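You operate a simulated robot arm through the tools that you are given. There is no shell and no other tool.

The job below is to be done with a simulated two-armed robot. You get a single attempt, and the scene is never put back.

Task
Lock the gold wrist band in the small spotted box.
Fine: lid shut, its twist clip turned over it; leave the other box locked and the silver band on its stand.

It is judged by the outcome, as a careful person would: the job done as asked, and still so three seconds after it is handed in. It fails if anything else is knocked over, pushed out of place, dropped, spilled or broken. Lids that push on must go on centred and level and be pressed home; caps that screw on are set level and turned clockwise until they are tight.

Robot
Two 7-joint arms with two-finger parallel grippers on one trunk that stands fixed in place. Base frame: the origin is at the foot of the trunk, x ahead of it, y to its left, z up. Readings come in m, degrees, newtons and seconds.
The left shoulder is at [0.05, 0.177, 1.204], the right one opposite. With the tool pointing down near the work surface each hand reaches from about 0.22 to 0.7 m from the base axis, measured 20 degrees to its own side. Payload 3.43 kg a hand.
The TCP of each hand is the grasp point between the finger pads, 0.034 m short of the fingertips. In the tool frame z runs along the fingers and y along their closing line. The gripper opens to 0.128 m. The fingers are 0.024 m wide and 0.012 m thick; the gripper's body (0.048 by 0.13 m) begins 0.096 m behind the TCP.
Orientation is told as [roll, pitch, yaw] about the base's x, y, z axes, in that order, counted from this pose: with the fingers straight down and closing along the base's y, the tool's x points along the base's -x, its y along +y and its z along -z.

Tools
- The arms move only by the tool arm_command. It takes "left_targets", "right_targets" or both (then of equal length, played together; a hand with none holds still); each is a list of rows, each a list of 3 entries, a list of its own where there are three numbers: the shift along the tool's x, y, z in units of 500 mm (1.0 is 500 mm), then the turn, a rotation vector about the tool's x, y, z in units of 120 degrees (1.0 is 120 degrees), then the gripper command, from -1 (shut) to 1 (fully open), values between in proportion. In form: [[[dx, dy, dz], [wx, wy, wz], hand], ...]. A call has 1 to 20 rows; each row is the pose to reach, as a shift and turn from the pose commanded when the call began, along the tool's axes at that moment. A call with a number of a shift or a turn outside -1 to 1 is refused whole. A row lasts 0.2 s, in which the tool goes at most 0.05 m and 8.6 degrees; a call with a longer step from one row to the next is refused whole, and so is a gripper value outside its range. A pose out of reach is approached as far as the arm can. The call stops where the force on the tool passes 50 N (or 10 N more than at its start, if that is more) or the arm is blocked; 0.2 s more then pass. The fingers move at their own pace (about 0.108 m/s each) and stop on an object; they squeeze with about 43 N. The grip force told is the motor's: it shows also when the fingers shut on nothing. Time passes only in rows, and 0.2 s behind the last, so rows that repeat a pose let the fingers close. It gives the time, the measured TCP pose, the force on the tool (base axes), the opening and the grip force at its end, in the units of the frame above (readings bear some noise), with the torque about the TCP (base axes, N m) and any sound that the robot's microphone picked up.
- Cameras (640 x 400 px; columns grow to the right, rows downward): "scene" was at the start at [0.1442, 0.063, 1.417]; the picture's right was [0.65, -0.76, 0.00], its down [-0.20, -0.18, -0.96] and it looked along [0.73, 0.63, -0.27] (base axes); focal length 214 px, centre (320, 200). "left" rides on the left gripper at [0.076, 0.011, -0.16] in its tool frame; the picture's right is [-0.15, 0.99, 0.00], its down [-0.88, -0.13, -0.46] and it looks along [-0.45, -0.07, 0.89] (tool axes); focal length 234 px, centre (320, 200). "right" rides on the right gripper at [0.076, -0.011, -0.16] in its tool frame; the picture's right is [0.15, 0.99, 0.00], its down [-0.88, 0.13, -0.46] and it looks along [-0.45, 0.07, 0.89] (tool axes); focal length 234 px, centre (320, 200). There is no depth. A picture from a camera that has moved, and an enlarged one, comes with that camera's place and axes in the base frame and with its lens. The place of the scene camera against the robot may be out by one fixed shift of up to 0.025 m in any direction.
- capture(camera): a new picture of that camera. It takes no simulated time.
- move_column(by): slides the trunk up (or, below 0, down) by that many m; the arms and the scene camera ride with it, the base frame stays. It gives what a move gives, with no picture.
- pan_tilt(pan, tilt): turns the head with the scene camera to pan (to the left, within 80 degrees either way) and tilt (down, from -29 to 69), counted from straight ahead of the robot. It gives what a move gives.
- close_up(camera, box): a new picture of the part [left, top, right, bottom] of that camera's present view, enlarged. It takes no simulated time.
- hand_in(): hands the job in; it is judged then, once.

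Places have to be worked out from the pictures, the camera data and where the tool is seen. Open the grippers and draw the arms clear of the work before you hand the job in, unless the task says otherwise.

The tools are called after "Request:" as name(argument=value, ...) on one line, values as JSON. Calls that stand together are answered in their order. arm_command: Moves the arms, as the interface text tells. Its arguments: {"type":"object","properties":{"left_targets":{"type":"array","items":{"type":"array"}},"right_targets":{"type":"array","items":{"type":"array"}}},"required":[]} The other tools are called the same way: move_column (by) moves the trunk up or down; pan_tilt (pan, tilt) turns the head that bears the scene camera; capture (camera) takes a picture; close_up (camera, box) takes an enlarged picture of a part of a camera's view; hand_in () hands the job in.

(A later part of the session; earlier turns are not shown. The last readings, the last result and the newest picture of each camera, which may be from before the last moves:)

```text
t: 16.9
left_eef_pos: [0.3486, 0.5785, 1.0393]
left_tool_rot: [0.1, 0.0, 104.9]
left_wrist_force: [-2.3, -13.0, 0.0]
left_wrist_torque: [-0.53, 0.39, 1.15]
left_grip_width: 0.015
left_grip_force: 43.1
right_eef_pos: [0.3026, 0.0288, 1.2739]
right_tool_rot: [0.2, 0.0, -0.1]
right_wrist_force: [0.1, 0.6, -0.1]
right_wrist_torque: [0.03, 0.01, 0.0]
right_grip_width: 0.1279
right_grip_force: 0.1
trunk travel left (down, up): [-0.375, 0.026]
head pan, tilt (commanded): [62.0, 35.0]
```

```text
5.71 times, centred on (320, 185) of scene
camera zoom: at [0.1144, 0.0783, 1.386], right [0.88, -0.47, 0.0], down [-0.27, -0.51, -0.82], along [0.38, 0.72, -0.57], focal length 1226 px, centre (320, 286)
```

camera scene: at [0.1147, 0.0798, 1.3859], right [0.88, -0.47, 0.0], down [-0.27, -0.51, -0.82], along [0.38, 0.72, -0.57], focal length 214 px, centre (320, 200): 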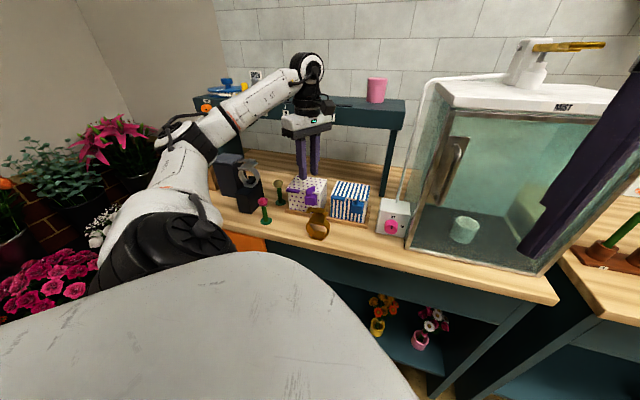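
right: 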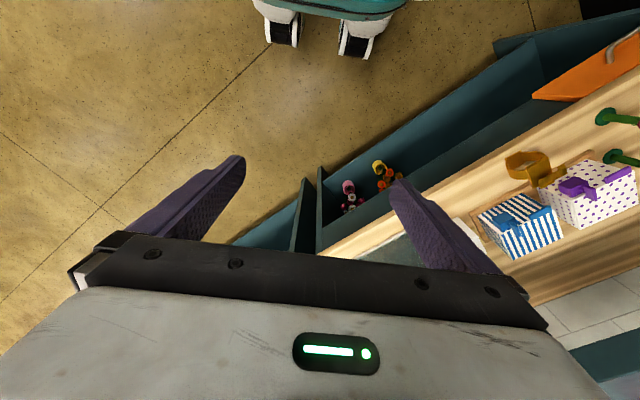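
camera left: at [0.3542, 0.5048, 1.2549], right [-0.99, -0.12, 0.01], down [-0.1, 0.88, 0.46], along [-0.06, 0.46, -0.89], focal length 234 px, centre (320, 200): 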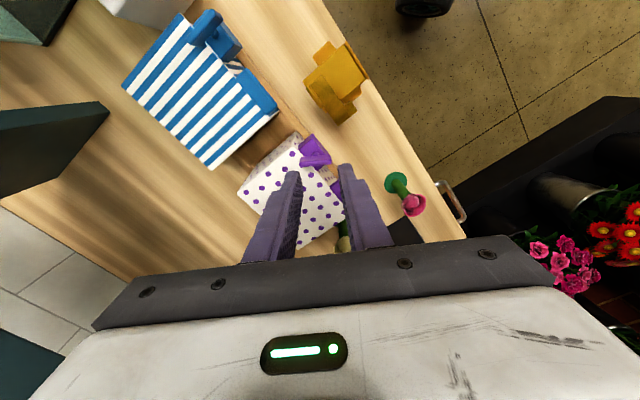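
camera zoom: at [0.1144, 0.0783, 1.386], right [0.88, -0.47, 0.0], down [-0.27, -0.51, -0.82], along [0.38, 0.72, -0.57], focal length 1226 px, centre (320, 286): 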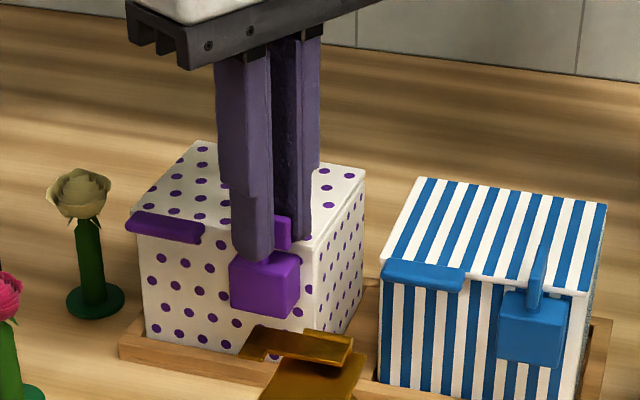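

The paddle now looks parallel to the lid's front edge, and the torque suggests it's at its stop. I'll let go, lift clear and look.

Request:
arm_command(left_targets=[[[0, 0, 0], [0, 0, -0.03], -0.7], [[0, 0, 0], [0, 0, -0.03], -0.3], [[0, 0, 0], [0, 0, -0.03], -0.3], [[0, 0, -0.06], [0, 0, -0.03], -0.3], [[0, 0, -0.14], [0, 0, -0.03], -0.3], [[0, 0, -0.2], [0, 0, -0.03], -0.3]])

Request:
close_up(camera="left", box=[180, 60, 460, 240])

Request:
close_up(camera="scene", box=[280, 150, 380, 230])

```text
t: 18.5
left_eef_pos: [0.3402, 0.5669, 1.0498]
left_tool_rot: [10.6, -1.0, 106.4]
left_wrist_force: [2.6, -0.4, -0.1]
left_wrist_torque: [0.0, -0.13, 0.0]
left_grip_width: 0.0464
left_grip_force: 1.9
left hand out of reach, approached as far as the arm can: row 5, 6
right_eef_pos: [0.3035, 0.0309, 1.2731]
right_tool_rot: [0.1, 0.0, -0.2]
right_wrist_force: [-0.3, -0.4, -0.8]
right_wrist_torque: [-0.01, 0.0, -0.02]
right_grip_width: 0.1278
right_grip_force: 0.0
trunk travel left (down, up): [-0.375, 0.026]
head pan, tilt (commanded): [62.0, 35.0]
stopped in row 6 (left hand): the arm was blocked; the commanded pose is now the measured one
```

```text
2.22 times, centred on (320, 150) of left
camera zoom: at [0.3816, 0.496, 1.2086], right [-0.97, -0.14, 0.18], down [-0.04, 0.9, 0.44], along [-0.23, 0.42, -0.88], focal length 520 px, centre (320, 311)
```

zoom: 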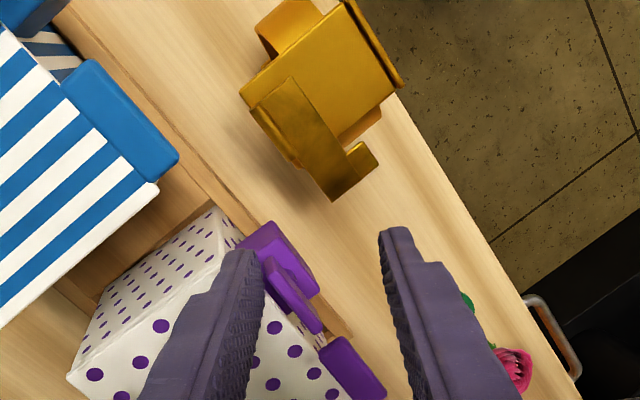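

```text
5.00 times, centred on (330, 190) of scene
camera zoom: at [0.1148, 0.0801, 1.3859], right [0.88, -0.47, 0.0], down [-0.27, -0.51, -0.82], along [0.38, 0.72, -0.57], focal length 1072 px, centre (270, 250)
```

zoom: 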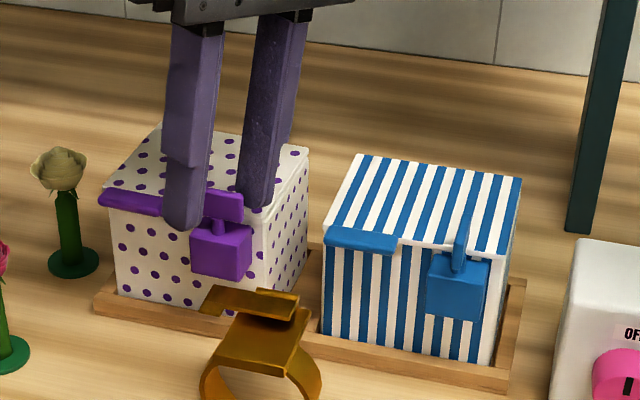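

The clip is now parallel to the box front, off the lid, but the arm reported being blocked while lifting. I'll look at the whole arm.

Request:
capture(camera="scene")

Request:
capture(camera="left")

Request:
close_up(camera="scene", box=[130, 40, 370, 220])

```text
taken
camera scene: at [0.1148, 0.0801, 1.3859], right [0.88, -0.47, 0.0], down [-0.27, -0.51, -0.82], along [0.38, 0.72, -0.57], focal length 214 px, centre (320, 200)
```

scene: 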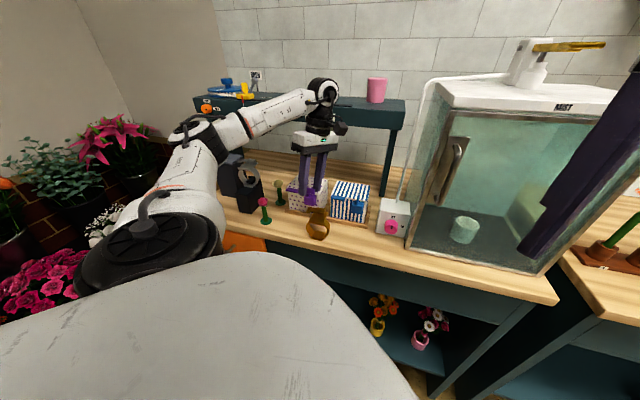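

```text
taken
camera left: at [0.3816, 0.496, 1.2086], right [-0.97, -0.14, 0.18], down [-0.04, 0.9, 0.44], along [-0.23, 0.42, -0.88], focal length 234 px, centre (320, 200)
```

left: 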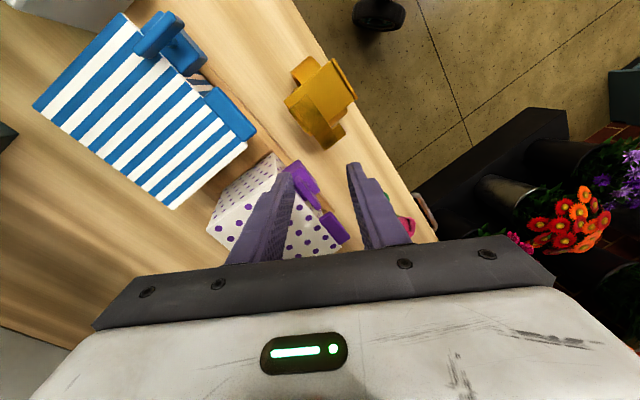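

```text
2.22 times, centred on (250, 130) of scene
camera zoom: at [0.1148, 0.0801, 1.3859], right [0.88, -0.47, 0.0], down [-0.27, -0.51, -0.82], along [0.38, 0.72, -0.57], focal length 477 px, centre (476, 356)
```

zoom: 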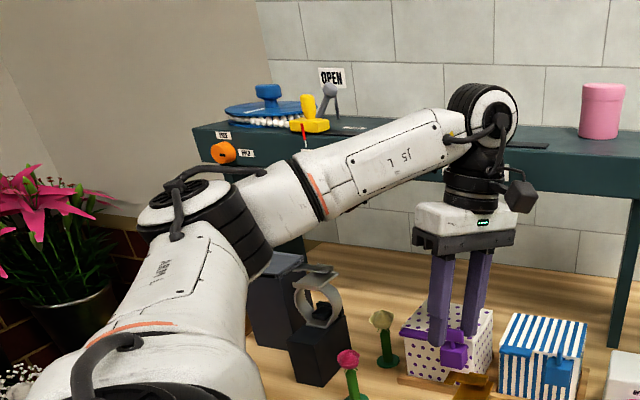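

Nothing seems touched; the elbow just drifted into a poor configuration. I'll lift straight up with the present tilt, moving slightly inward so the inner finger stays off the paddle.

Request:
arm_command(left_targets=[[[-0.005, -0.003, -0.03], [0, 0, 0], -0.3], [[-0.011, -0.006, -0.062], [0, 0, 0], -0.3], [[-0.011, -0.003, -0.08], [0, 0, 0], -0.3]])

Request:
close_up(camera="scene", box=[130, 40, 370, 220])

```text
t: 19.3
left_eef_pos: [0.3468, 0.5718, 1.0896]
left_tool_rot: [10.9, -0.9, 106.5]
left_wrist_force: [-0.4, 0.5, 0.9]
left_wrist_torque: [0.03, -0.01, 0.01]
left_grip_width: 0.0447
left_grip_force: 0.1
right_eef_pos: [0.3036, 0.0301, 1.2736]
right_tool_rot: [0.1, 0.0, -0.1]
right_wrist_force: [0.0, -0.2, -0.3]
right_wrist_torque: [-0.05, -0.01, 0.03]
right_grip_width: 0.1281
right_grip_force: 0.0
trunk travel left (down, up): [-0.375, 0.026]
head pan, tilt (commanded): [62.0, 35.0]
```

```text
2.22 times, centred on (250, 130) of scene
camera zoom: at [0.1148, 0.0801, 1.3859], right [0.88, -0.47, 0.0], down [-0.27, -0.51, -0.82], along [0.38, 0.72, -0.57], focal length 477 px, centre (476, 356)
```

zoom: 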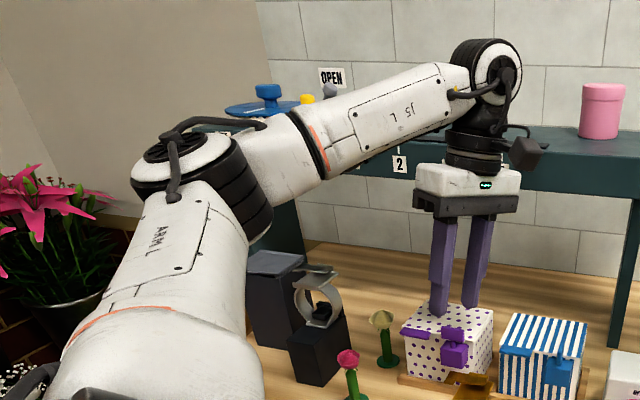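

The hand is up and clear, with the clip parallel to the front. I'll level the hand first and then yaw back toward 45°.

Request:
arm_command(left_targets=[[[0, 0.008, -0.04], [0.045, 0.004, 0], -0.3], [[0, 0.016, -0.08], [0.09, 0.008, 0], -0.3], [[0, 0.016, -0.08], [0.09, 0.008, 0], -0.3]])

Request:
arm_command(left_targets=[[[0, 0, 0], [0, 0, 0.064], -0.3], [[0, 0, 0], [0, 0, 0.128], -0.3], [[0, 0, 0], [0, 0, 0.192], -0.3], [[0, 0, 0], [0, 0, 0.256], -0.3], [[0, 0, 0], [0, 0, 0.32], -0.3], [[0, 0, 0], [0, 0, 0.384], -0.3], [[0, 0, 0], [0, 0, 0.448], -0.3], [[0, 0, 0], [0, 0, 0.51], -0.3], [[0, 0, 0], [0, 0, 0.51], -0.3]])

Request:
capture(camera="scene")

Request:
capture(camera="left")

```text
t: 20.1
left_eef_pos: [0.3459, 0.5725, 1.1305]
left_tool_rot: [-0.1, 0.0, 106.5]
left_wrist_force: [0.0, 0.9, 0.3]
left_wrist_torque: [-0.02, -0.03, 0.01]
left_grip_width: 0.0448
left_grip_force: 0.0
right_eef_pos: [0.3035, 0.0315, 1.2732]
right_tool_rot: [0.1, -0.1, -0.1]
right_wrist_force: [-0.2, -0.7, 0.0]
right_wrist_torque: [0.04, -0.02, 0.01]
right_grip_width: 0.128
right_grip_force: 0.0
trunk travel left (down, up): [-0.375, 0.026]
head pan, tilt (commanded): [62.0, 35.0]
```

```text
t: 22.1
left_eef_pos: [0.3475, 0.5719, 1.1301]
left_tool_rot: [0.0, -0.1, 45.2]
left_wrist_force: [0.6, -0.5, -0.7]
left_wrist_torque: [-0.02, -0.01, 0.02]
left_grip_width: 0.0446
left_grip_force: 0.0
right_eef_pos: [0.3031, 0.031, 1.2727]
right_tool_rot: [0.1, -0.1, -0.1]
right_wrist_force: [0.0, -0.5, -0.9]
right_wrist_torque: [0.03, 0.02, -0.01]
right_grip_width: 0.1282
right_grip_force: 0.1
trunk travel left (down, up): [-0.375, 0.026]
head pan, tilt (commanded): [62.0, 35.0]
```

```text
taken
camera scene: at [0.1147, 0.0799, 1.3859], right [0.88, -0.47, 0.0], down [-0.27, -0.51, -0.82], along [0.38, 0.72, -0.57], focal length 214 px, centre (320, 200)
```

scene: 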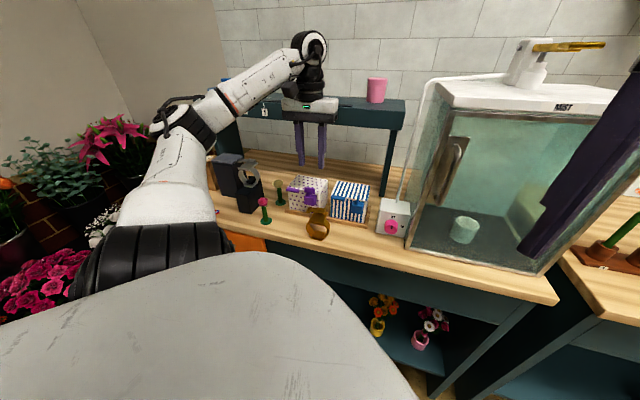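

```text
taken
camera left: at [0.2867, 0.5261, 1.2905], right [-0.6, 0.8, 0.0], down [0.71, 0.53, 0.46], along [0.37, 0.27, -0.89], focal length 234 px, centre (320, 200)
```

left: 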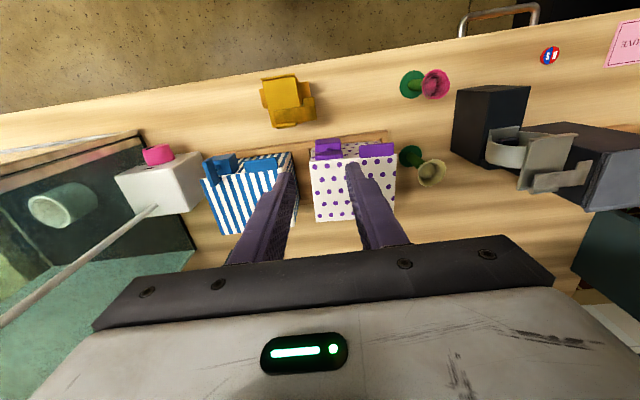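

Request:
close_up(camera="left", box=[290, 120, 420, 230])

Request:
close_up(camera="scene", box=[275, 160, 345, 220])

```text
3.64 times, centred on (355, 175) of left
camera zoom: at [0.2867, 0.5261, 1.2905], right [-0.6, 0.8, 0.0], down [0.71, 0.53, 0.46], along [0.37, 0.27, -0.89], focal length 852 px, centre (193, 291)
```

zoom: 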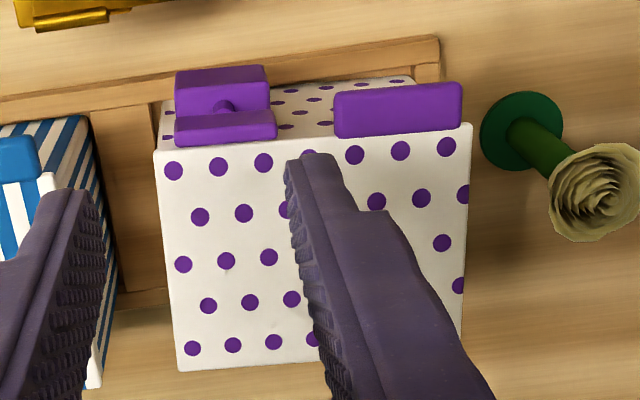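

```text
6.67 times, centred on (310, 190) of scene
camera zoom: at [0.1147, 0.0799, 1.3859], right [0.88, -0.47, 0.0], down [-0.27, -0.51, -0.82], along [0.38, 0.72, -0.57], focal length 1430 px, centre (387, 267)
```

zoom: 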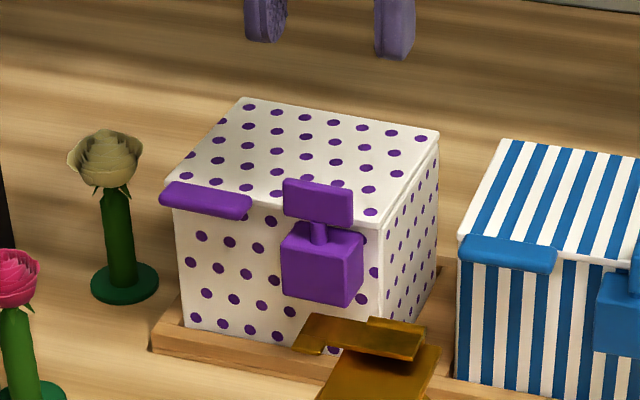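

The clip is clear of the lid. Next I'll look closely at the lid's lip (q≈0.205–0.25, p≈0.657–0.67) to plan how to get a fingertip under it.

Request:
close_up(camera="scene", box=[283, 180, 313, 200])

Request:
close_up(camera="left", box=[350, 135, 400, 165])

Request:
close_up(camera="right", box=[560, 130, 640, 200])

```text
16.00 times, centred on (298, 190) of scene
camera zoom: at [0.1147, 0.0799, 1.3859], right [0.88, -0.47, 0.0], down [-0.27, -0.51, -0.82], along [0.38, 0.72, -0.57], focal length 3432 px, centre (672, 360)
```

zoom: 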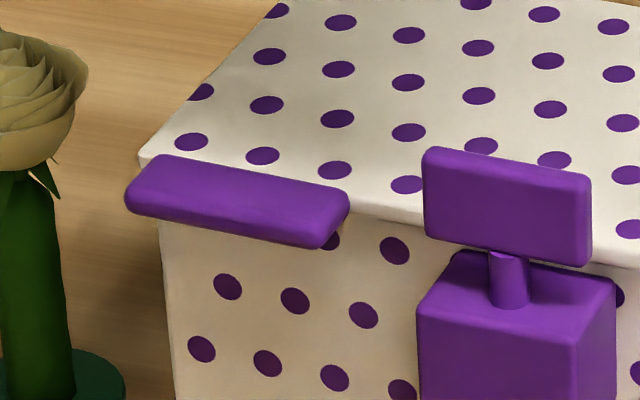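

```text
12.80 times, centred on (375, 150) of left
camera zoom: at [0.2867, 0.5261, 1.2905], right [-0.6, 0.8, 0.0], down [0.71, 0.53, 0.46], along [0.37, 0.27, -0.89], focal length 2997 px, centre (-384, 840)
```

zoom: 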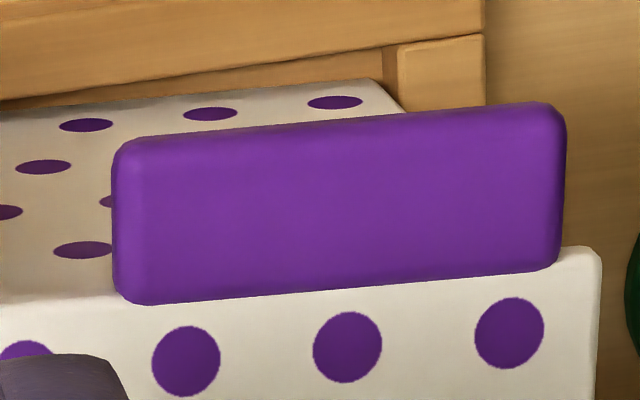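

```text
5.71 times, centred on (600, 165) of right
camera zoom: at [0.229, 0.0197, 1.4327], right [-0.15, 0.99, 0.0], down [0.88, 0.13, 0.46], along [0.45, 0.07, -0.89], focal length 1338 px, centre (-1280, 400)
```

zoom: 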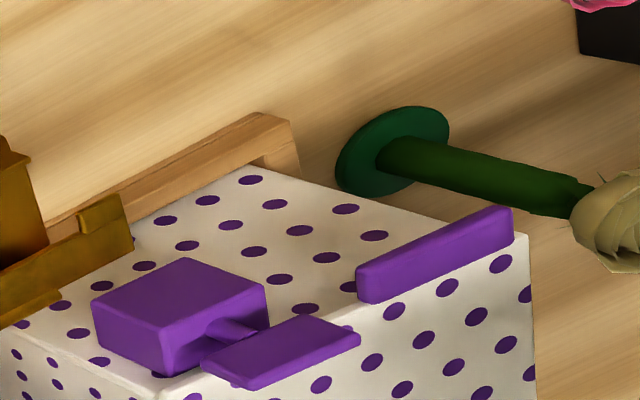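

The lip sticks out about 14 mm, is about 6 mm thick and sits level with the lid top at z≈0.997. I'll back off and tilt the closed left hand 45° so its tip can go under the lip from the front.

Request:
arm_command(left_targets=[[[0.033, 0.023, 0.01], [0, -0.0625, 0], -0.6], [[0.067, 0.046, 0.02], [0, -0.125, 0], -0.8], [[0.1, 0.069, 0.03], [0, -0.1875, 0], -1], [[0.133, 0.092, 0.04], [0, -0.25, 0], -1], [[0.167, 0.115, 0.05], [0, -0.3125, 0], -1], [[0.2, 0.138, 0.06], [0, -0.375, 0], -1], [[0.2, 0.138, 0.06], [0, -0.375, 0], -1]])

Request:
capture(camera="scene")

Request:
capture(camera="left")

```text
t: 23.7
left_eef_pos: [0.2345, 0.5656, 1.1067]
left_tool_rot: [-0.1, -45.0, 45.4]
left_wrist_force: [0.0, 0.0, 0.6]
left_wrist_torque: [0.01, 0.02, 0.0]
left_grip_width: 0.0
left_grip_force: 32.4
left hand out of reach, approached as far as the arm can: row 1, 2, 6, 7
right_eef_pos: [0.3038, 0.0306, 1.2742]
right_tool_rot: [0.1, -0.1, -0.1]
right_wrist_force: [0.1, 0.2, 0.3]
right_wrist_torque: [0.0, -0.01, 0.03]
right_grip_width: 0.1281
right_grip_force: 0.1
trunk travel left (down, up): [-0.375, 0.026]
head pan, tilt (commanded): [62.0, 35.0]
```

```text
taken
camera scene: at [0.1145, 0.0798, 1.3859], right [0.88, -0.47, 0.0], down [-0.27, -0.51, -0.82], along [0.38, 0.72, -0.57], focal length 214 px, centre (320, 200)
```

scene: 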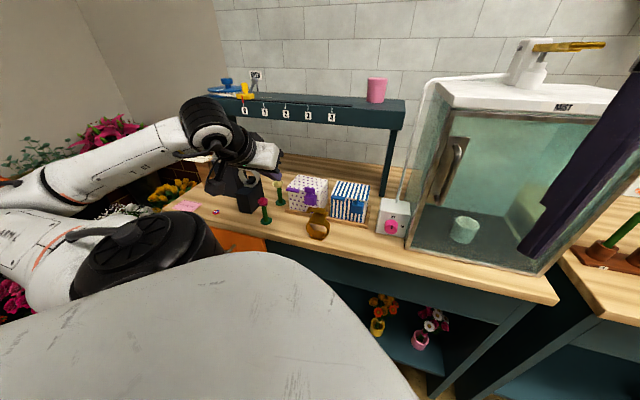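

```text
taken
camera left: at [0.1098, 0.4557, 1.1659], right [-0.63, 0.77, 0.1], down [0.3, 0.12, 0.95], along [0.71, 0.63, -0.31], focal length 234 px, centre (320, 200)
```

left: 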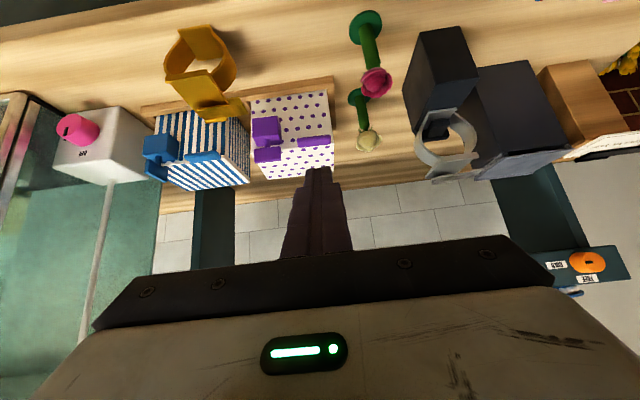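

The tilt is reached at roughly p≈0.566, q≈0.234, z≈1.107. I'll go down and slightly forward to about p=0.60, z=1.00, still in front of the lip, and check.

Request:
arm_command(left_targets=[[[0.024, 0, 0.07], [0, 0, 0], -1], [[0.047, 0, 0.141], [0, 0, 0], -1], [[0.071, 0, 0.212], [0, 0, 0], -1], [[0.071, 0, 0.212], [0, 0, 0], -1]])

Request:
capture(camera="left")

Request:
close_up(camera="scene", box=[220, 130, 360, 250])

```text
t: 24.7
left_eef_pos: [0.2687, 0.6019, 1.006]
left_tool_rot: [-0.2, -45.1, 45.4]
left_wrist_force: [0.3, 0.7, 0.0]
left_wrist_torque: [0.01, -0.01, 0.0]
left_grip_width: 0.0003
left_grip_force: 33.0
right_eef_pos: [0.3036, 0.0312, 1.2728]
right_tool_rot: [0.1, -0.1, -0.1]
right_wrist_force: [0.1, 0.5, 0.2]
right_wrist_torque: [0.01, -0.02, -0.02]
right_grip_width: 0.128
right_grip_force: 0.1
trunk travel left (down, up): [-0.375, 0.026]
head pan, tilt (commanded): [62.0, 35.0]
```

```text
taken
camera left: at [0.145, 0.4913, 1.065], right [-0.63, 0.77, 0.1], down [0.3, 0.12, 0.95], along [0.71, 0.63, -0.31], focal length 234 px, centre (320, 200)
```

left: 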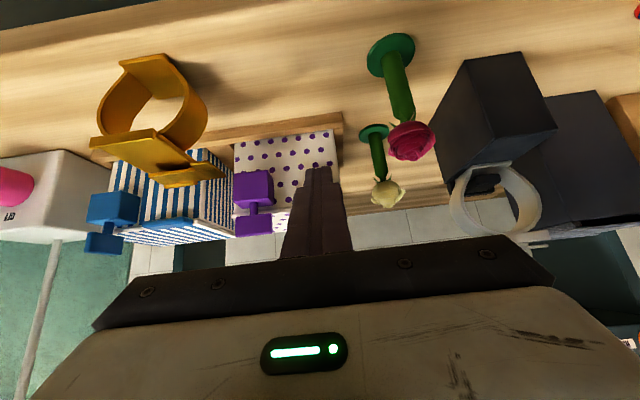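

```text
3.33 times, centred on (290, 190) of scene
camera zoom: at [0.1145, 0.0796, 1.386], right [0.88, -0.47, 0.0], down [-0.27, -0.51, -0.82], along [0.38, 0.72, -0.57], focal length 715 px, centre (420, 233)
```

zoom: 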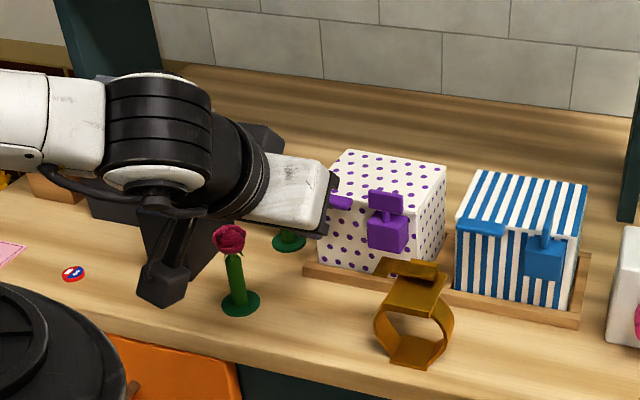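

The tip is just in front of the lip. I'll drop about 22 mm, centre on the lip, and slide the tip in underneath it.

Request:
arm_command(left_targets=[[[0.031, -0.012, 0.031], [0, 0, 0], -1], [[0.014, -0.012, 0.048], [0, 0, 0], -1], [[0.014, -0.012, 0.048], [0, 0, 0], -1]])

Request:
close_up(camera="left", box=[220, 110, 400, 230])

Request:
close_up(camera="scene", box=[270, 160, 340, 220])

```text
t: 25.5
left_eef_pos: [0.2816, 0.6059, 0.9833]
left_tool_rot: [0.0, -45.0, 45.5]
left_wrist_force: [0.4, 0.2, -0.9]
left_wrist_torque: [-0.01, 0.0, 0.0]
left_grip_width: 0.0001
left_grip_force: 33.0
right_eef_pos: [0.3043, 0.0303, 1.2725]
right_tool_rot: [0.1, -0.2, -0.1]
right_wrist_force: [-0.9, -0.4, 0.4]
right_wrist_torque: [0.01, -0.02, -0.02]
right_grip_width: 0.1282
right_grip_force: 0.0
trunk travel left (down, up): [-0.375, 0.026]
head pan, tilt (commanded): [62.0, 35.0]
```

```text
3.33 times, centred on (310, 170) of left
camera zoom: at [0.1567, 0.4953, 1.0437], right [-0.63, 0.77, 0.1], down [0.3, 0.12, 0.95], along [0.71, 0.63, -0.31], focal length 781 px, centre (353, 300)
```

zoom: 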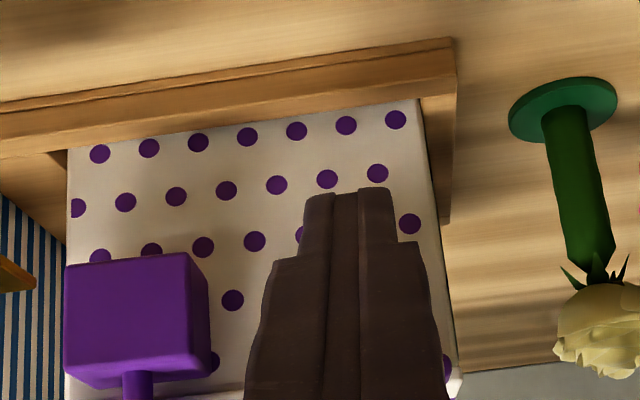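

```text
6.67 times, centred on (305, 190) of scene
camera zoom: at [0.1147, 0.0798, 1.3859], right [0.88, -0.47, 0.0], down [-0.27, -0.51, -0.82], along [0.38, 0.72, -0.57], focal length 1430 px, centre (420, 267)
```

zoom: 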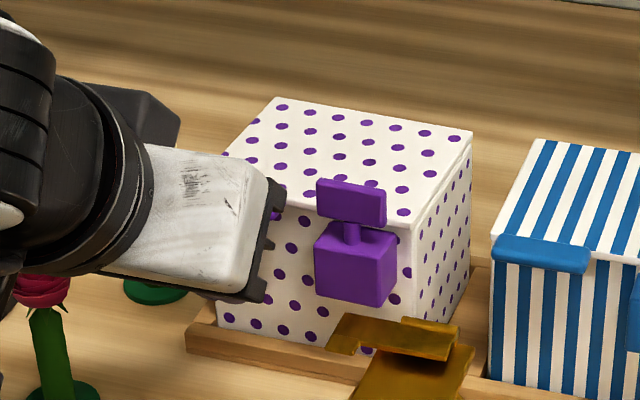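

The tip is under the lip with the hand centred on it. I'll raise it along the lid's arc to about 30° and check that the lid opens and the box stays down.

Request:
arm_command(left_targets=[[[-0.016, 0, -0.016], [0, 0, 0], -1], [[-0.032, 0, -0.032], [0, 0, 0], -1], [[-0.051, 0, -0.049], [0, 0, 0], -1], [[-0.075, 0, -0.0655], [0, 0, 0], -1], [[-0.0974, 0, -0.0765], [0, 0, 0], -1], [[-0.1252, 0, -0.0861], [0, 0, 0], -1], [[-0.1252, 0, -0.0861], [0, 0, 0], -1]])

Request:
close_up(camera="left", box=[220, 110, 400, 230])

Request:
close_up(camera="scene", box=[260, 140, 350, 220])

```text
t: 27.1
left_eef_pos: [0.2912, 0.6159, 1.0581]
left_tool_rot: [-0.1, -45.0, 45.4]
left_wrist_force: [-0.3, -0.4, 0.4]
left_wrist_torque: [-0.04, 0.0, 0.05]
left_grip_width: 0.0
left_grip_force: 32.3
right_eef_pos: [0.3036, 0.0307, 1.2734]
right_tool_rot: [0.0, 0.0, -0.1]
right_wrist_force: [-0.3, -1.0, -0.6]
right_wrist_torque: [0.0, 0.01, -0.01]
right_grip_width: 0.1279
right_grip_force: 0.0
trunk travel left (down, up): [-0.375, 0.026]
head pan, tilt (commanded): [62.0, 35.0]
```

```text
3.33 times, centred on (310, 170) of left
camera zoom: at [0.1679, 0.5062, 1.1177], right [-0.63, 0.77, 0.1], down [0.3, 0.12, 0.95], along [0.71, 0.63, -0.31], focal length 781 px, centre (353, 300)
```

zoom: 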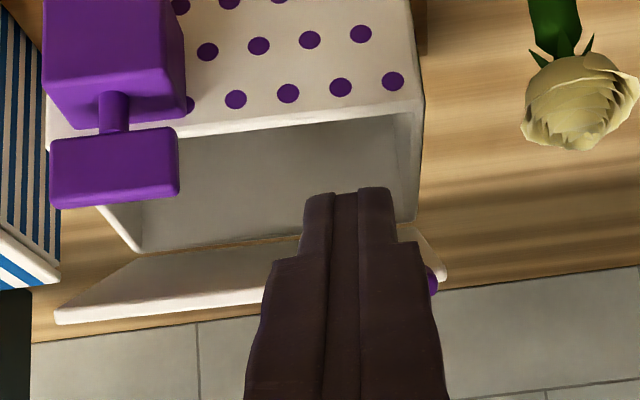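

```text
5.00 times, centred on (305, 180) of scene
camera zoom: at [0.1147, 0.0799, 1.3859], right [0.88, -0.47, 0.0], down [-0.27, -0.51, -0.82], along [0.38, 0.72, -0.57], focal length 1072 px, centre (395, 300)
```

zoom: 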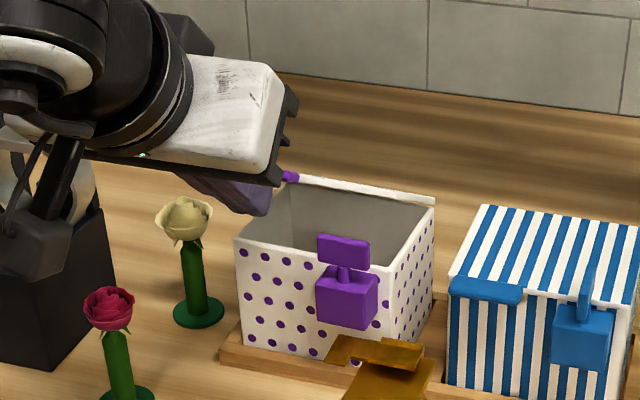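

The lid is lifting cleanly and the box is empty. I'll continue along the arc to about 90°.

Request:
arm_command(left_targets=[[[-0.027, 0, -0.003], [0, 0, 0], -1], [[-0.0532, 0, -0.0062], [0, 0, 0], -1], [[-0.08, 0, -0.004], [0, 0, 0], -1], [[-0.1063, 0, 0], [0, 0, 0], -1], [[-0.132, 0, 0.009], [0, 0, 0], -1], [[-0.1564, 0, 0.0206], [0, 0, 0], -1], [[-0.178, 0, 0.037], [0, 0, 0], -1], [[-0.1995, 0, 0.0539], [0, 0, 0], -1], [[-0.1995, 0, 0.0539], [0, 0, 0], -1]])

Request:
capture(camera="left")

Request:
close_up(camera="scene", box=[220, 110, 380, 230])

```text
t: 29.1
left_eef_pos: [0.3542, 0.6799, 1.111]
left_tool_rot: [0.0, -45.1, 45.4]
left_wrist_force: [0.4, 0.1, 0.3]
left_wrist_torque: [-0.01, 0.0, 0.04]
left_grip_width: 0.0
left_grip_force: 33.1
right_eef_pos: [0.303, 0.0299, 1.273]
right_tool_rot: [0.1, -0.2, -0.1]
right_wrist_force: [0.2, -0.8, -0.2]
right_wrist_torque: [-0.03, 0.01, 0.02]
right_grip_width: 0.1282
right_grip_force: 0.0
trunk travel left (down, up): [-0.375, 0.026]
head pan, tilt (commanded): [62.0, 35.0]
```

```text
taken
camera left: at [0.2305, 0.57, 1.1699], right [-0.63, 0.77, 0.1], down [0.3, 0.12, 0.95], along [0.71, 0.63, -0.31], focal length 234 px, centre (320, 200)
```

left: 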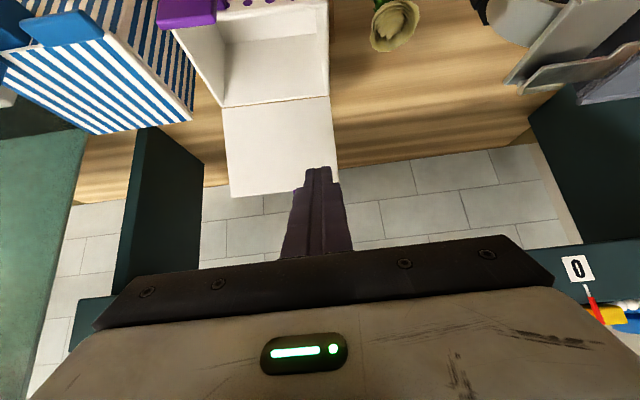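

```text
3.33 times, centred on (300, 170) of scene
camera zoom: at [0.1146, 0.0797, 1.3859], right [0.88, -0.47, 0.0], down [-0.27, -0.51, -0.82], along [0.38, 0.72, -0.57], focal length 715 px, centre (387, 300)
```

zoom: 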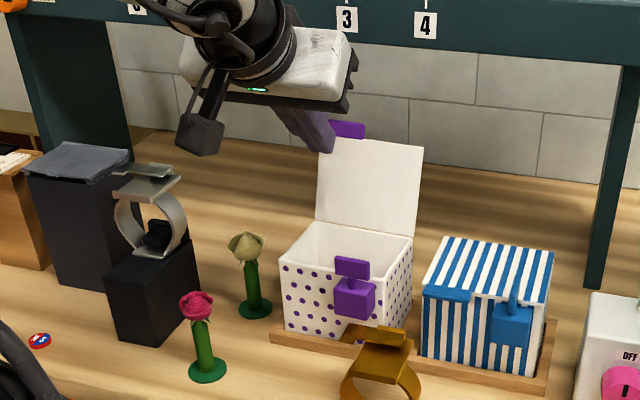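

The lid stands at about 90°. I'll push gently further back to take it past vertical, watching for resistance.

Request:
arm_command(left_targets=[[[-0.0127, 0, 0.0156], [0, 0, 0], -1], [[-0.0255, 0, 0.031], [0, 0, 0], -1], [[-0.0382, 0, 0.0467], [0, 0, 0], -1], [[-0.0382, 0, 0.0467], [0, 0, 0], -1]])

Request:
close_up(camera="scene", box=[220, 110, 380, 230])

Request:
capture(camera="left")

```text
t: 30.1
left_eef_pos: [0.3753, 0.7018, 1.1071]
left_tool_rot: [-0.1, -45.1, 45.4]
left_wrist_force: [0.1, 0.4, 0.0]
left_wrist_torque: [-0.01, -0.02, 0.0]
left_grip_width: 0.0001
left_grip_force: 33.5
right_eef_pos: [0.304, 0.0309, 1.2742]
right_tool_rot: [0.2, -0.2, 0.0]
right_wrist_force: [0.1, -0.1, -0.1]
right_wrist_torque: [0.02, 0.03, 0.0]
right_grip_width: 0.1279
right_grip_force: 0.0
trunk travel left (down, up): [-0.375, 0.026]
head pan, tilt (commanded): [62.0, 35.0]
```

```text
3.33 times, centred on (300, 170) of scene
camera zoom: at [0.1146, 0.0797, 1.3859], right [0.88, -0.47, 0.0], down [-0.27, -0.51, -0.82], along [0.38, 0.72, -0.57], focal length 715 px, centre (387, 300)
```

zoom: 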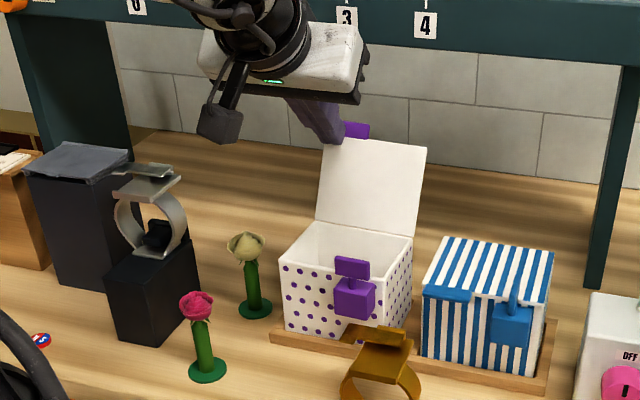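

```text
taken
camera left: at [0.2511, 0.5909, 1.1669], right [-0.63, 0.77, 0.1], down [0.3, 0.12, 0.95], along [0.71, 0.63, -0.31], focal length 234 px, centre (320, 200)
```

left: 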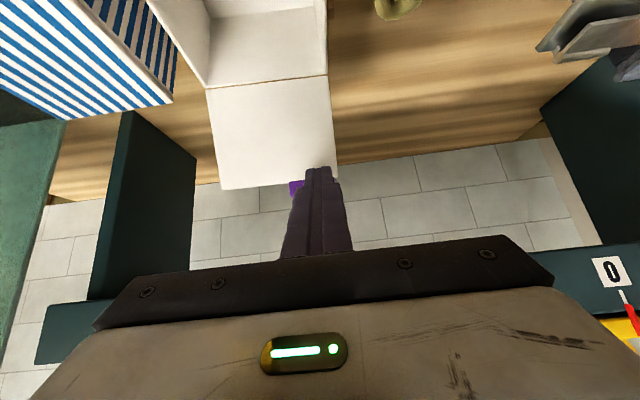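

The lid is now slightly past vertical with no resistance. I'll push another 2 cm, then ease back to see whether it stays open.

Request:
arm_command(left_targets=[[[-0.012, 0, 0.016], [0, 0, 0], -1], [[-0.023, 0, 0.034], [0, 0, 0], -1], [[-0.023, 0, 0.034], [0, 0, 0], -1]])

Request:
close_up(camera="scene", box=[220, 110, 380, 230])

Request:
arm_command(left_targets=[[[0.01, 0, -0.02], [0, 0, 0], -1], [[0.02, 0, -0.04], [0, 0, 0], -1], [[0.03, 0, -0.06], [0, 0, 0], -1], [[0.03, 0, -0.06], [0, 0, 0], -1]])

Request:
close_up(camera="scene", box=[220, 110, 380, 230])

```text
t: 30.9
left_eef_pos: [0.389, 0.7166, 1.1019]
left_tool_rot: [0.0, -45.0, 45.4]
left_wrist_force: [-0.9, -0.4, 0.9]
left_wrist_torque: [-0.01, -0.05, -0.03]
left_grip_width: 0.0
left_grip_force: 33.1
right_eef_pos: [0.3039, 0.0304, 1.2736]
right_tool_rot: [0.1, -0.2, -0.1]
right_wrist_force: [-0.1, 0.2, 0.3]
right_wrist_torque: [0.01, -0.01, 0.01]
right_grip_width: 0.1279
right_grip_force: 0.1
trunk travel left (down, up): [-0.375, 0.026]
head pan, tilt (commanded): [62.0, 35.0]
```

```text
3.33 times, centred on (300, 170) of scene
camera zoom: at [0.1145, 0.0796, 1.386], right [0.88, -0.47, 0.0], down [-0.27, -0.51, -0.82], along [0.38, 0.72, -0.57], focal length 715 px, centre (387, 300)
```

zoom: 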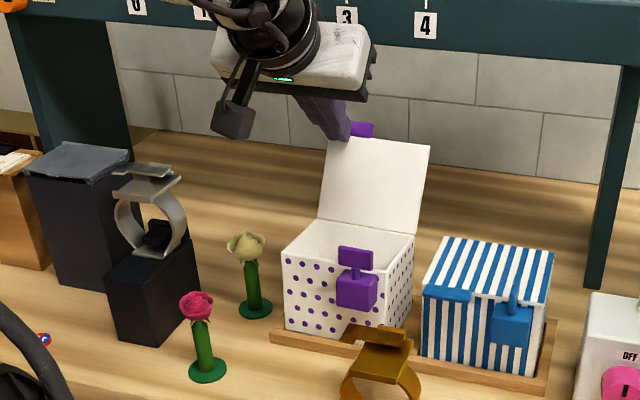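

```text
t: 31.9
left_eef_pos: [0.3659, 0.694, 1.1136]
left_tool_rot: [0.0, -45.1, 45.5]
left_wrist_force: [-1.1, 0.0, 0.9]
left_wrist_torque: [0.03, 0.0, 0.0]
left_grip_width: 0.0
left_grip_force: 32.9
right_eef_pos: [0.3035, 0.0299, 1.2742]
right_tool_rot: [0.2, 0.0, -0.1]
right_wrist_force: [-0.1, -0.5, 0.1]
right_wrist_torque: [0.0, 0.01, 0.02]
right_grip_width: 0.1282
right_grip_force: 0.0
trunk travel left (down, up): [-0.375, 0.026]
head pan, tilt (commanded): [62.0, 35.0]
```

```text
3.33 times, centred on (300, 170) of scene
camera zoom: at [0.1149, 0.08, 1.3859], right [0.88, -0.47, 0.0], down [-0.27, -0.51, -0.82], along [0.38, 0.72, -0.57], focal length 715 px, centre (387, 300)
```

zoom: 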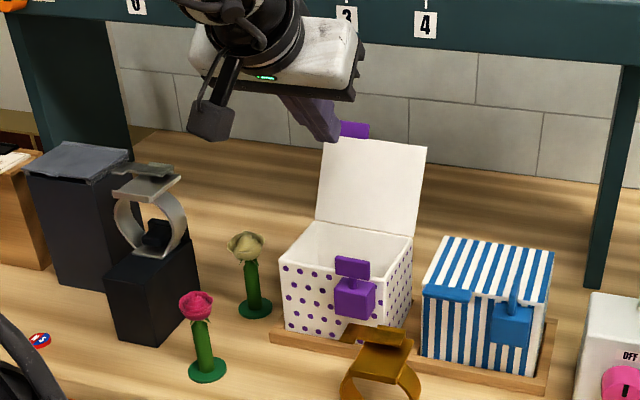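

The lid is at its stop just past vertical and seems to stay put on its own. I'll withdraw the hand toward the robot and upward, then check.

Request:
arm_command(left_targets=[[[0.014, 0, -0.056], [0, 0, 0], -1], [[0.028, 0, -0.113], [0, 0, 0], -1], [[0.042, 0, -0.17], [0, 0, 0], -1], [[0.0566, 0, -0.226], [0, 0, 0], -1], [[0.0566, 0, -0.226], [0, 0, 0], -1]])

Request:
close_up(camera="scene", box=[220, 110, 380, 230])

Request:
capture(camera="left")

```text
t: 33.1
left_eef_pos: [0.2967, 0.622, 1.1727]
left_tool_rot: [0.0, -45.0, 45.4]
left_wrist_force: [-0.7, -0.4, 0.0]
left_wrist_torque: [-0.03, 0.02, 0.03]
left_grip_width: 0.0
left_grip_force: 33.2
right_eef_pos: [0.3046, 0.03, 1.2729]
right_tool_rot: [0.2, 0.0, -0.1]
right_wrist_force: [-0.4, -0.2, -0.5]
right_wrist_torque: [0.02, -0.02, 0.01]
right_grip_width: 0.1279
right_grip_force: 0.2
trunk travel left (down, up): [-0.375, 0.026]
head pan, tilt (commanded): [62.0, 35.0]
```

```text
3.33 times, centred on (300, 170) of scene
camera zoom: at [0.115, 0.0801, 1.3858], right [0.88, -0.47, 0.0], down [-0.27, -0.51, -0.82], along [0.38, 0.72, -0.57], focal length 715 px, centre (387, 300)
```

zoom: 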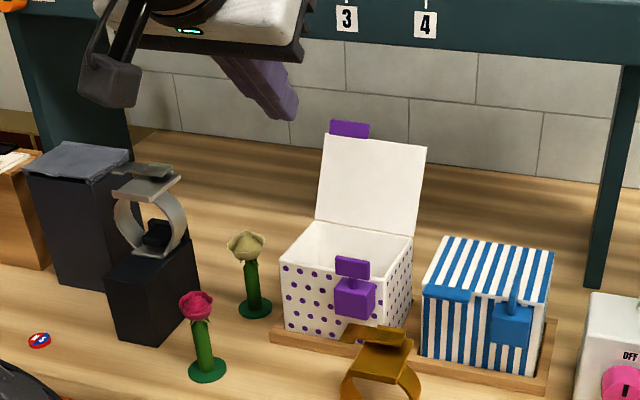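

```text
taken
camera left: at [0.1725, 0.5116, 1.233], right [-0.63, 0.77, 0.1], down [0.3, 0.12, 0.94], along [0.71, 0.63, -0.31], focal length 234 px, centre (320, 200)
```

left: 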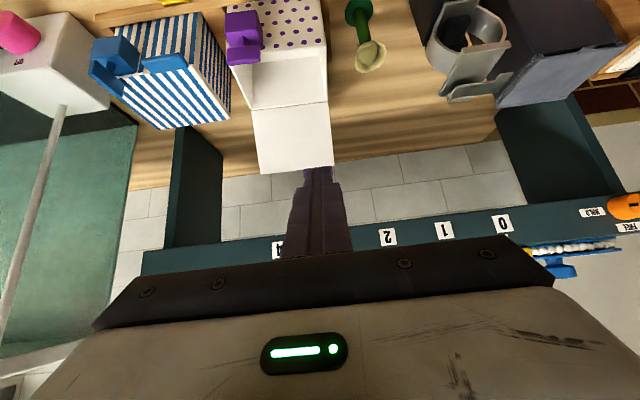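

The lid stays open by itself. Now the gold band: I'll zoom in on it with the scene and right cameras to plan the grasp.

Request:
close_up(camera="scene", box=[298, 200, 338, 245])

Request:
close_up(camera="right", box=[490, 130, 590, 220])

Request:
close_up(camera="scene", box=[230, 150, 290, 200])

```text
8.89 times, centred on (318, 222) of scene
camera zoom: at [0.115, 0.0801, 1.3858], right [0.88, -0.47, 0.0], down [-0.27, -0.51, -0.82], along [0.38, 0.72, -0.57], focal length 1906 px, centre (338, 0)
```

zoom: 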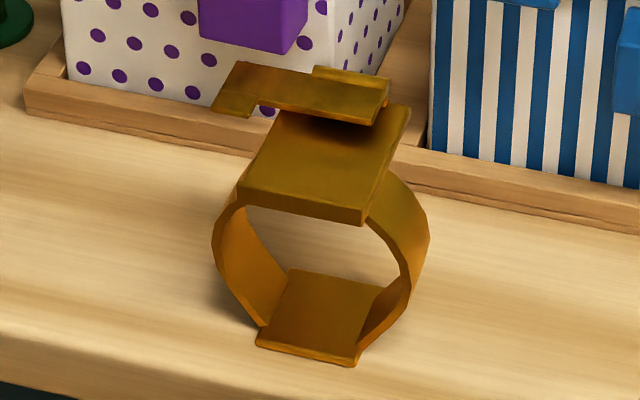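

```text
4.44 times, centred on (540, 175) of right
camera zoom: at [0.2293, 0.0199, 1.4326], right [-0.15, 0.99, 0.0], down [0.88, 0.13, 0.46], along [0.45, 0.07, -0.89], focal length 1041 px, centre (-658, 311)
```

zoom: 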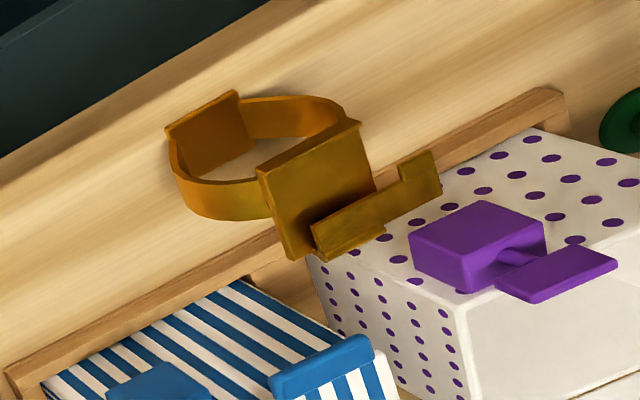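

```text
8.00 times, centred on (260, 175) of scene
camera zoom: at [0.115, 0.0801, 1.3858], right [0.88, -0.47, 0.0], down [-0.27, -0.51, -0.82], along [0.38, 0.72, -0.57], focal length 1716 px, centre (800, 400)
```

zoom: 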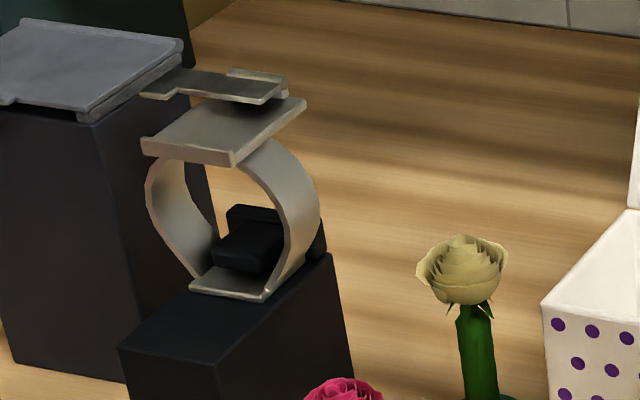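

The clasp plate sits about 15 mm above the band's top plate, so the whole band is about 82 mm tall. I'll bring the hand back to vertical above and between the band and box, to measure the box's inside and the band's position.

Request:
arm_command(left_targets=[[[0.007, -0.027, -0.031], [0, 0.0625, 0], -0.6], [[0.014, -0.053, -0.061], [0, 0.125, 0], -0.3], [[0.021, -0.08, -0.092], [0, 0.1875, 0], 0], [[0.028, -0.107, -0.122], [0, 0.25, 0], 0.3], [[0.035, -0.133, -0.153], [0, 0.3125, 0], 0.3], [[0.0424, -0.16, -0.1838], [0, 0.375, 0], 0.3], [[0.0424, -0.16, -0.1838], [0, 0.375, 0], 0.3]])

Request:
capture(camera="left")

Request:
capture(camera="scene")

```text
t: 34.7
left_eef_pos: [0.2958, 0.5086, 1.2248]
left_tool_rot: [-0.1, 0.0, 45.3]
left_wrist_force: [-0.1, 0.4, 0.0]
left_wrist_torque: [-0.03, 0.0, -0.01]
left_grip_width: 0.0831
left_grip_force: 0.1
right_eef_pos: [0.304, 0.0306, 1.2732]
right_tool_rot: [0.1, -0.1, -0.1]
right_wrist_force: [0.3, -0.3, 0.4]
right_wrist_torque: [-0.02, 0.02, -0.01]
right_grip_width: 0.128
right_grip_force: 0.0
trunk travel left (down, up): [-0.375, 0.026]
head pan, tilt (commanded): [62.0, 35.0]
```

```text
taken
camera left: at [0.2351, 0.4621, 1.3843], right [-0.6, 0.8, 0.0], down [0.71, 0.54, 0.46], along [0.36, 0.27, -0.89], focal length 234 px, centre (320, 200)
```

left: 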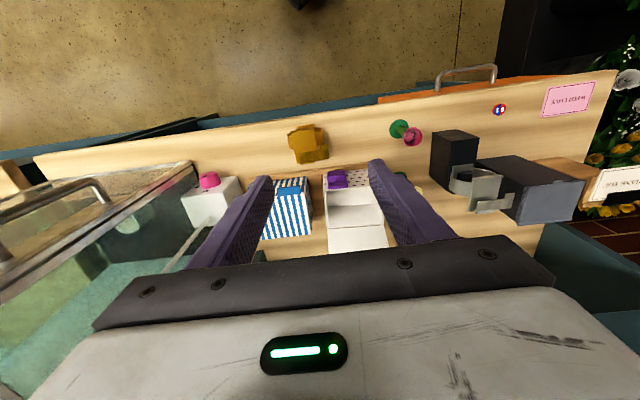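

```text
taken
camera scene: at [0.1145, 0.0798, 1.3859], right [0.88, -0.47, 0.0], down [-0.27, -0.51, -0.82], along [0.38, 0.72, -0.57], focal length 214 px, centre (320, 200)
```

scene: 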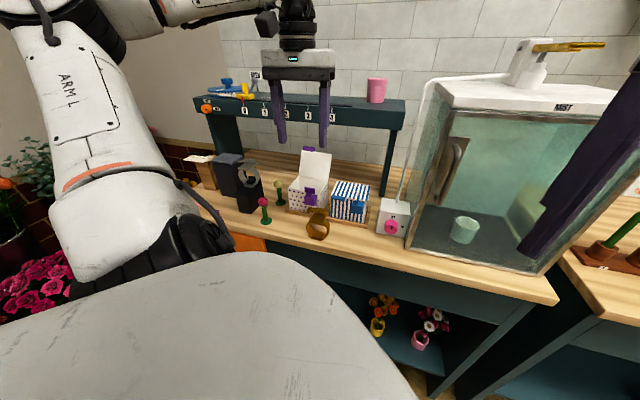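

Request:
close_up(camera="left", box=[275, 115, 405, 255])

Request:
close_up(camera="left", box=[280, 115, 335, 170])

Request:
close_up(camera="scene", box=[280, 140, 350, 220])

```text
2.86 times, centred on (340, 185) of left
camera zoom: at [0.2351, 0.4621, 1.3843], right [-0.6, 0.8, 0.0], down [0.71, 0.54, 0.46], along [0.36, 0.27, -0.89], focal length 669 px, centre (263, 243)
```

zoom: 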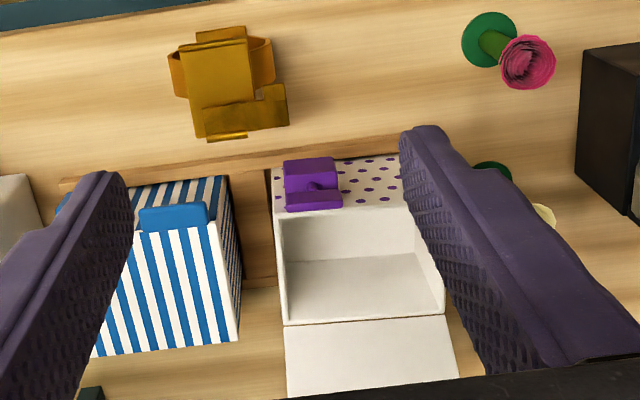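

```text
7.27 times, centred on (308, 142) of left
camera zoom: at [0.2351, 0.4621, 1.3843], right [-0.6, 0.8, 0.0], down [0.71, 0.54, 0.46], along [0.36, 0.27, -0.89], focal length 1703 px, centre (411, 618)
```

zoom: 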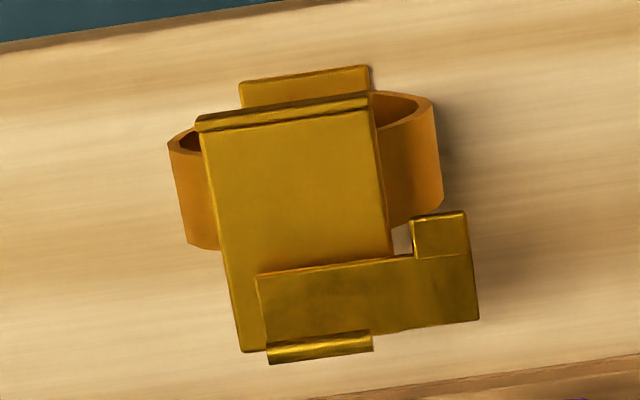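

```text
5.00 times, centred on (315, 180) of scene
camera zoom: at [0.1145, 0.0798, 1.3859], right [0.88, -0.47, 0.0], down [-0.27, -0.51, -0.82], along [0.38, 0.72, -0.57], focal length 1072 px, centre (345, 300)
```

zoom: 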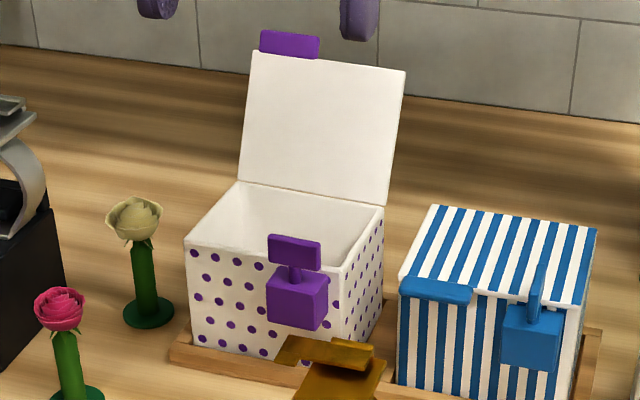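

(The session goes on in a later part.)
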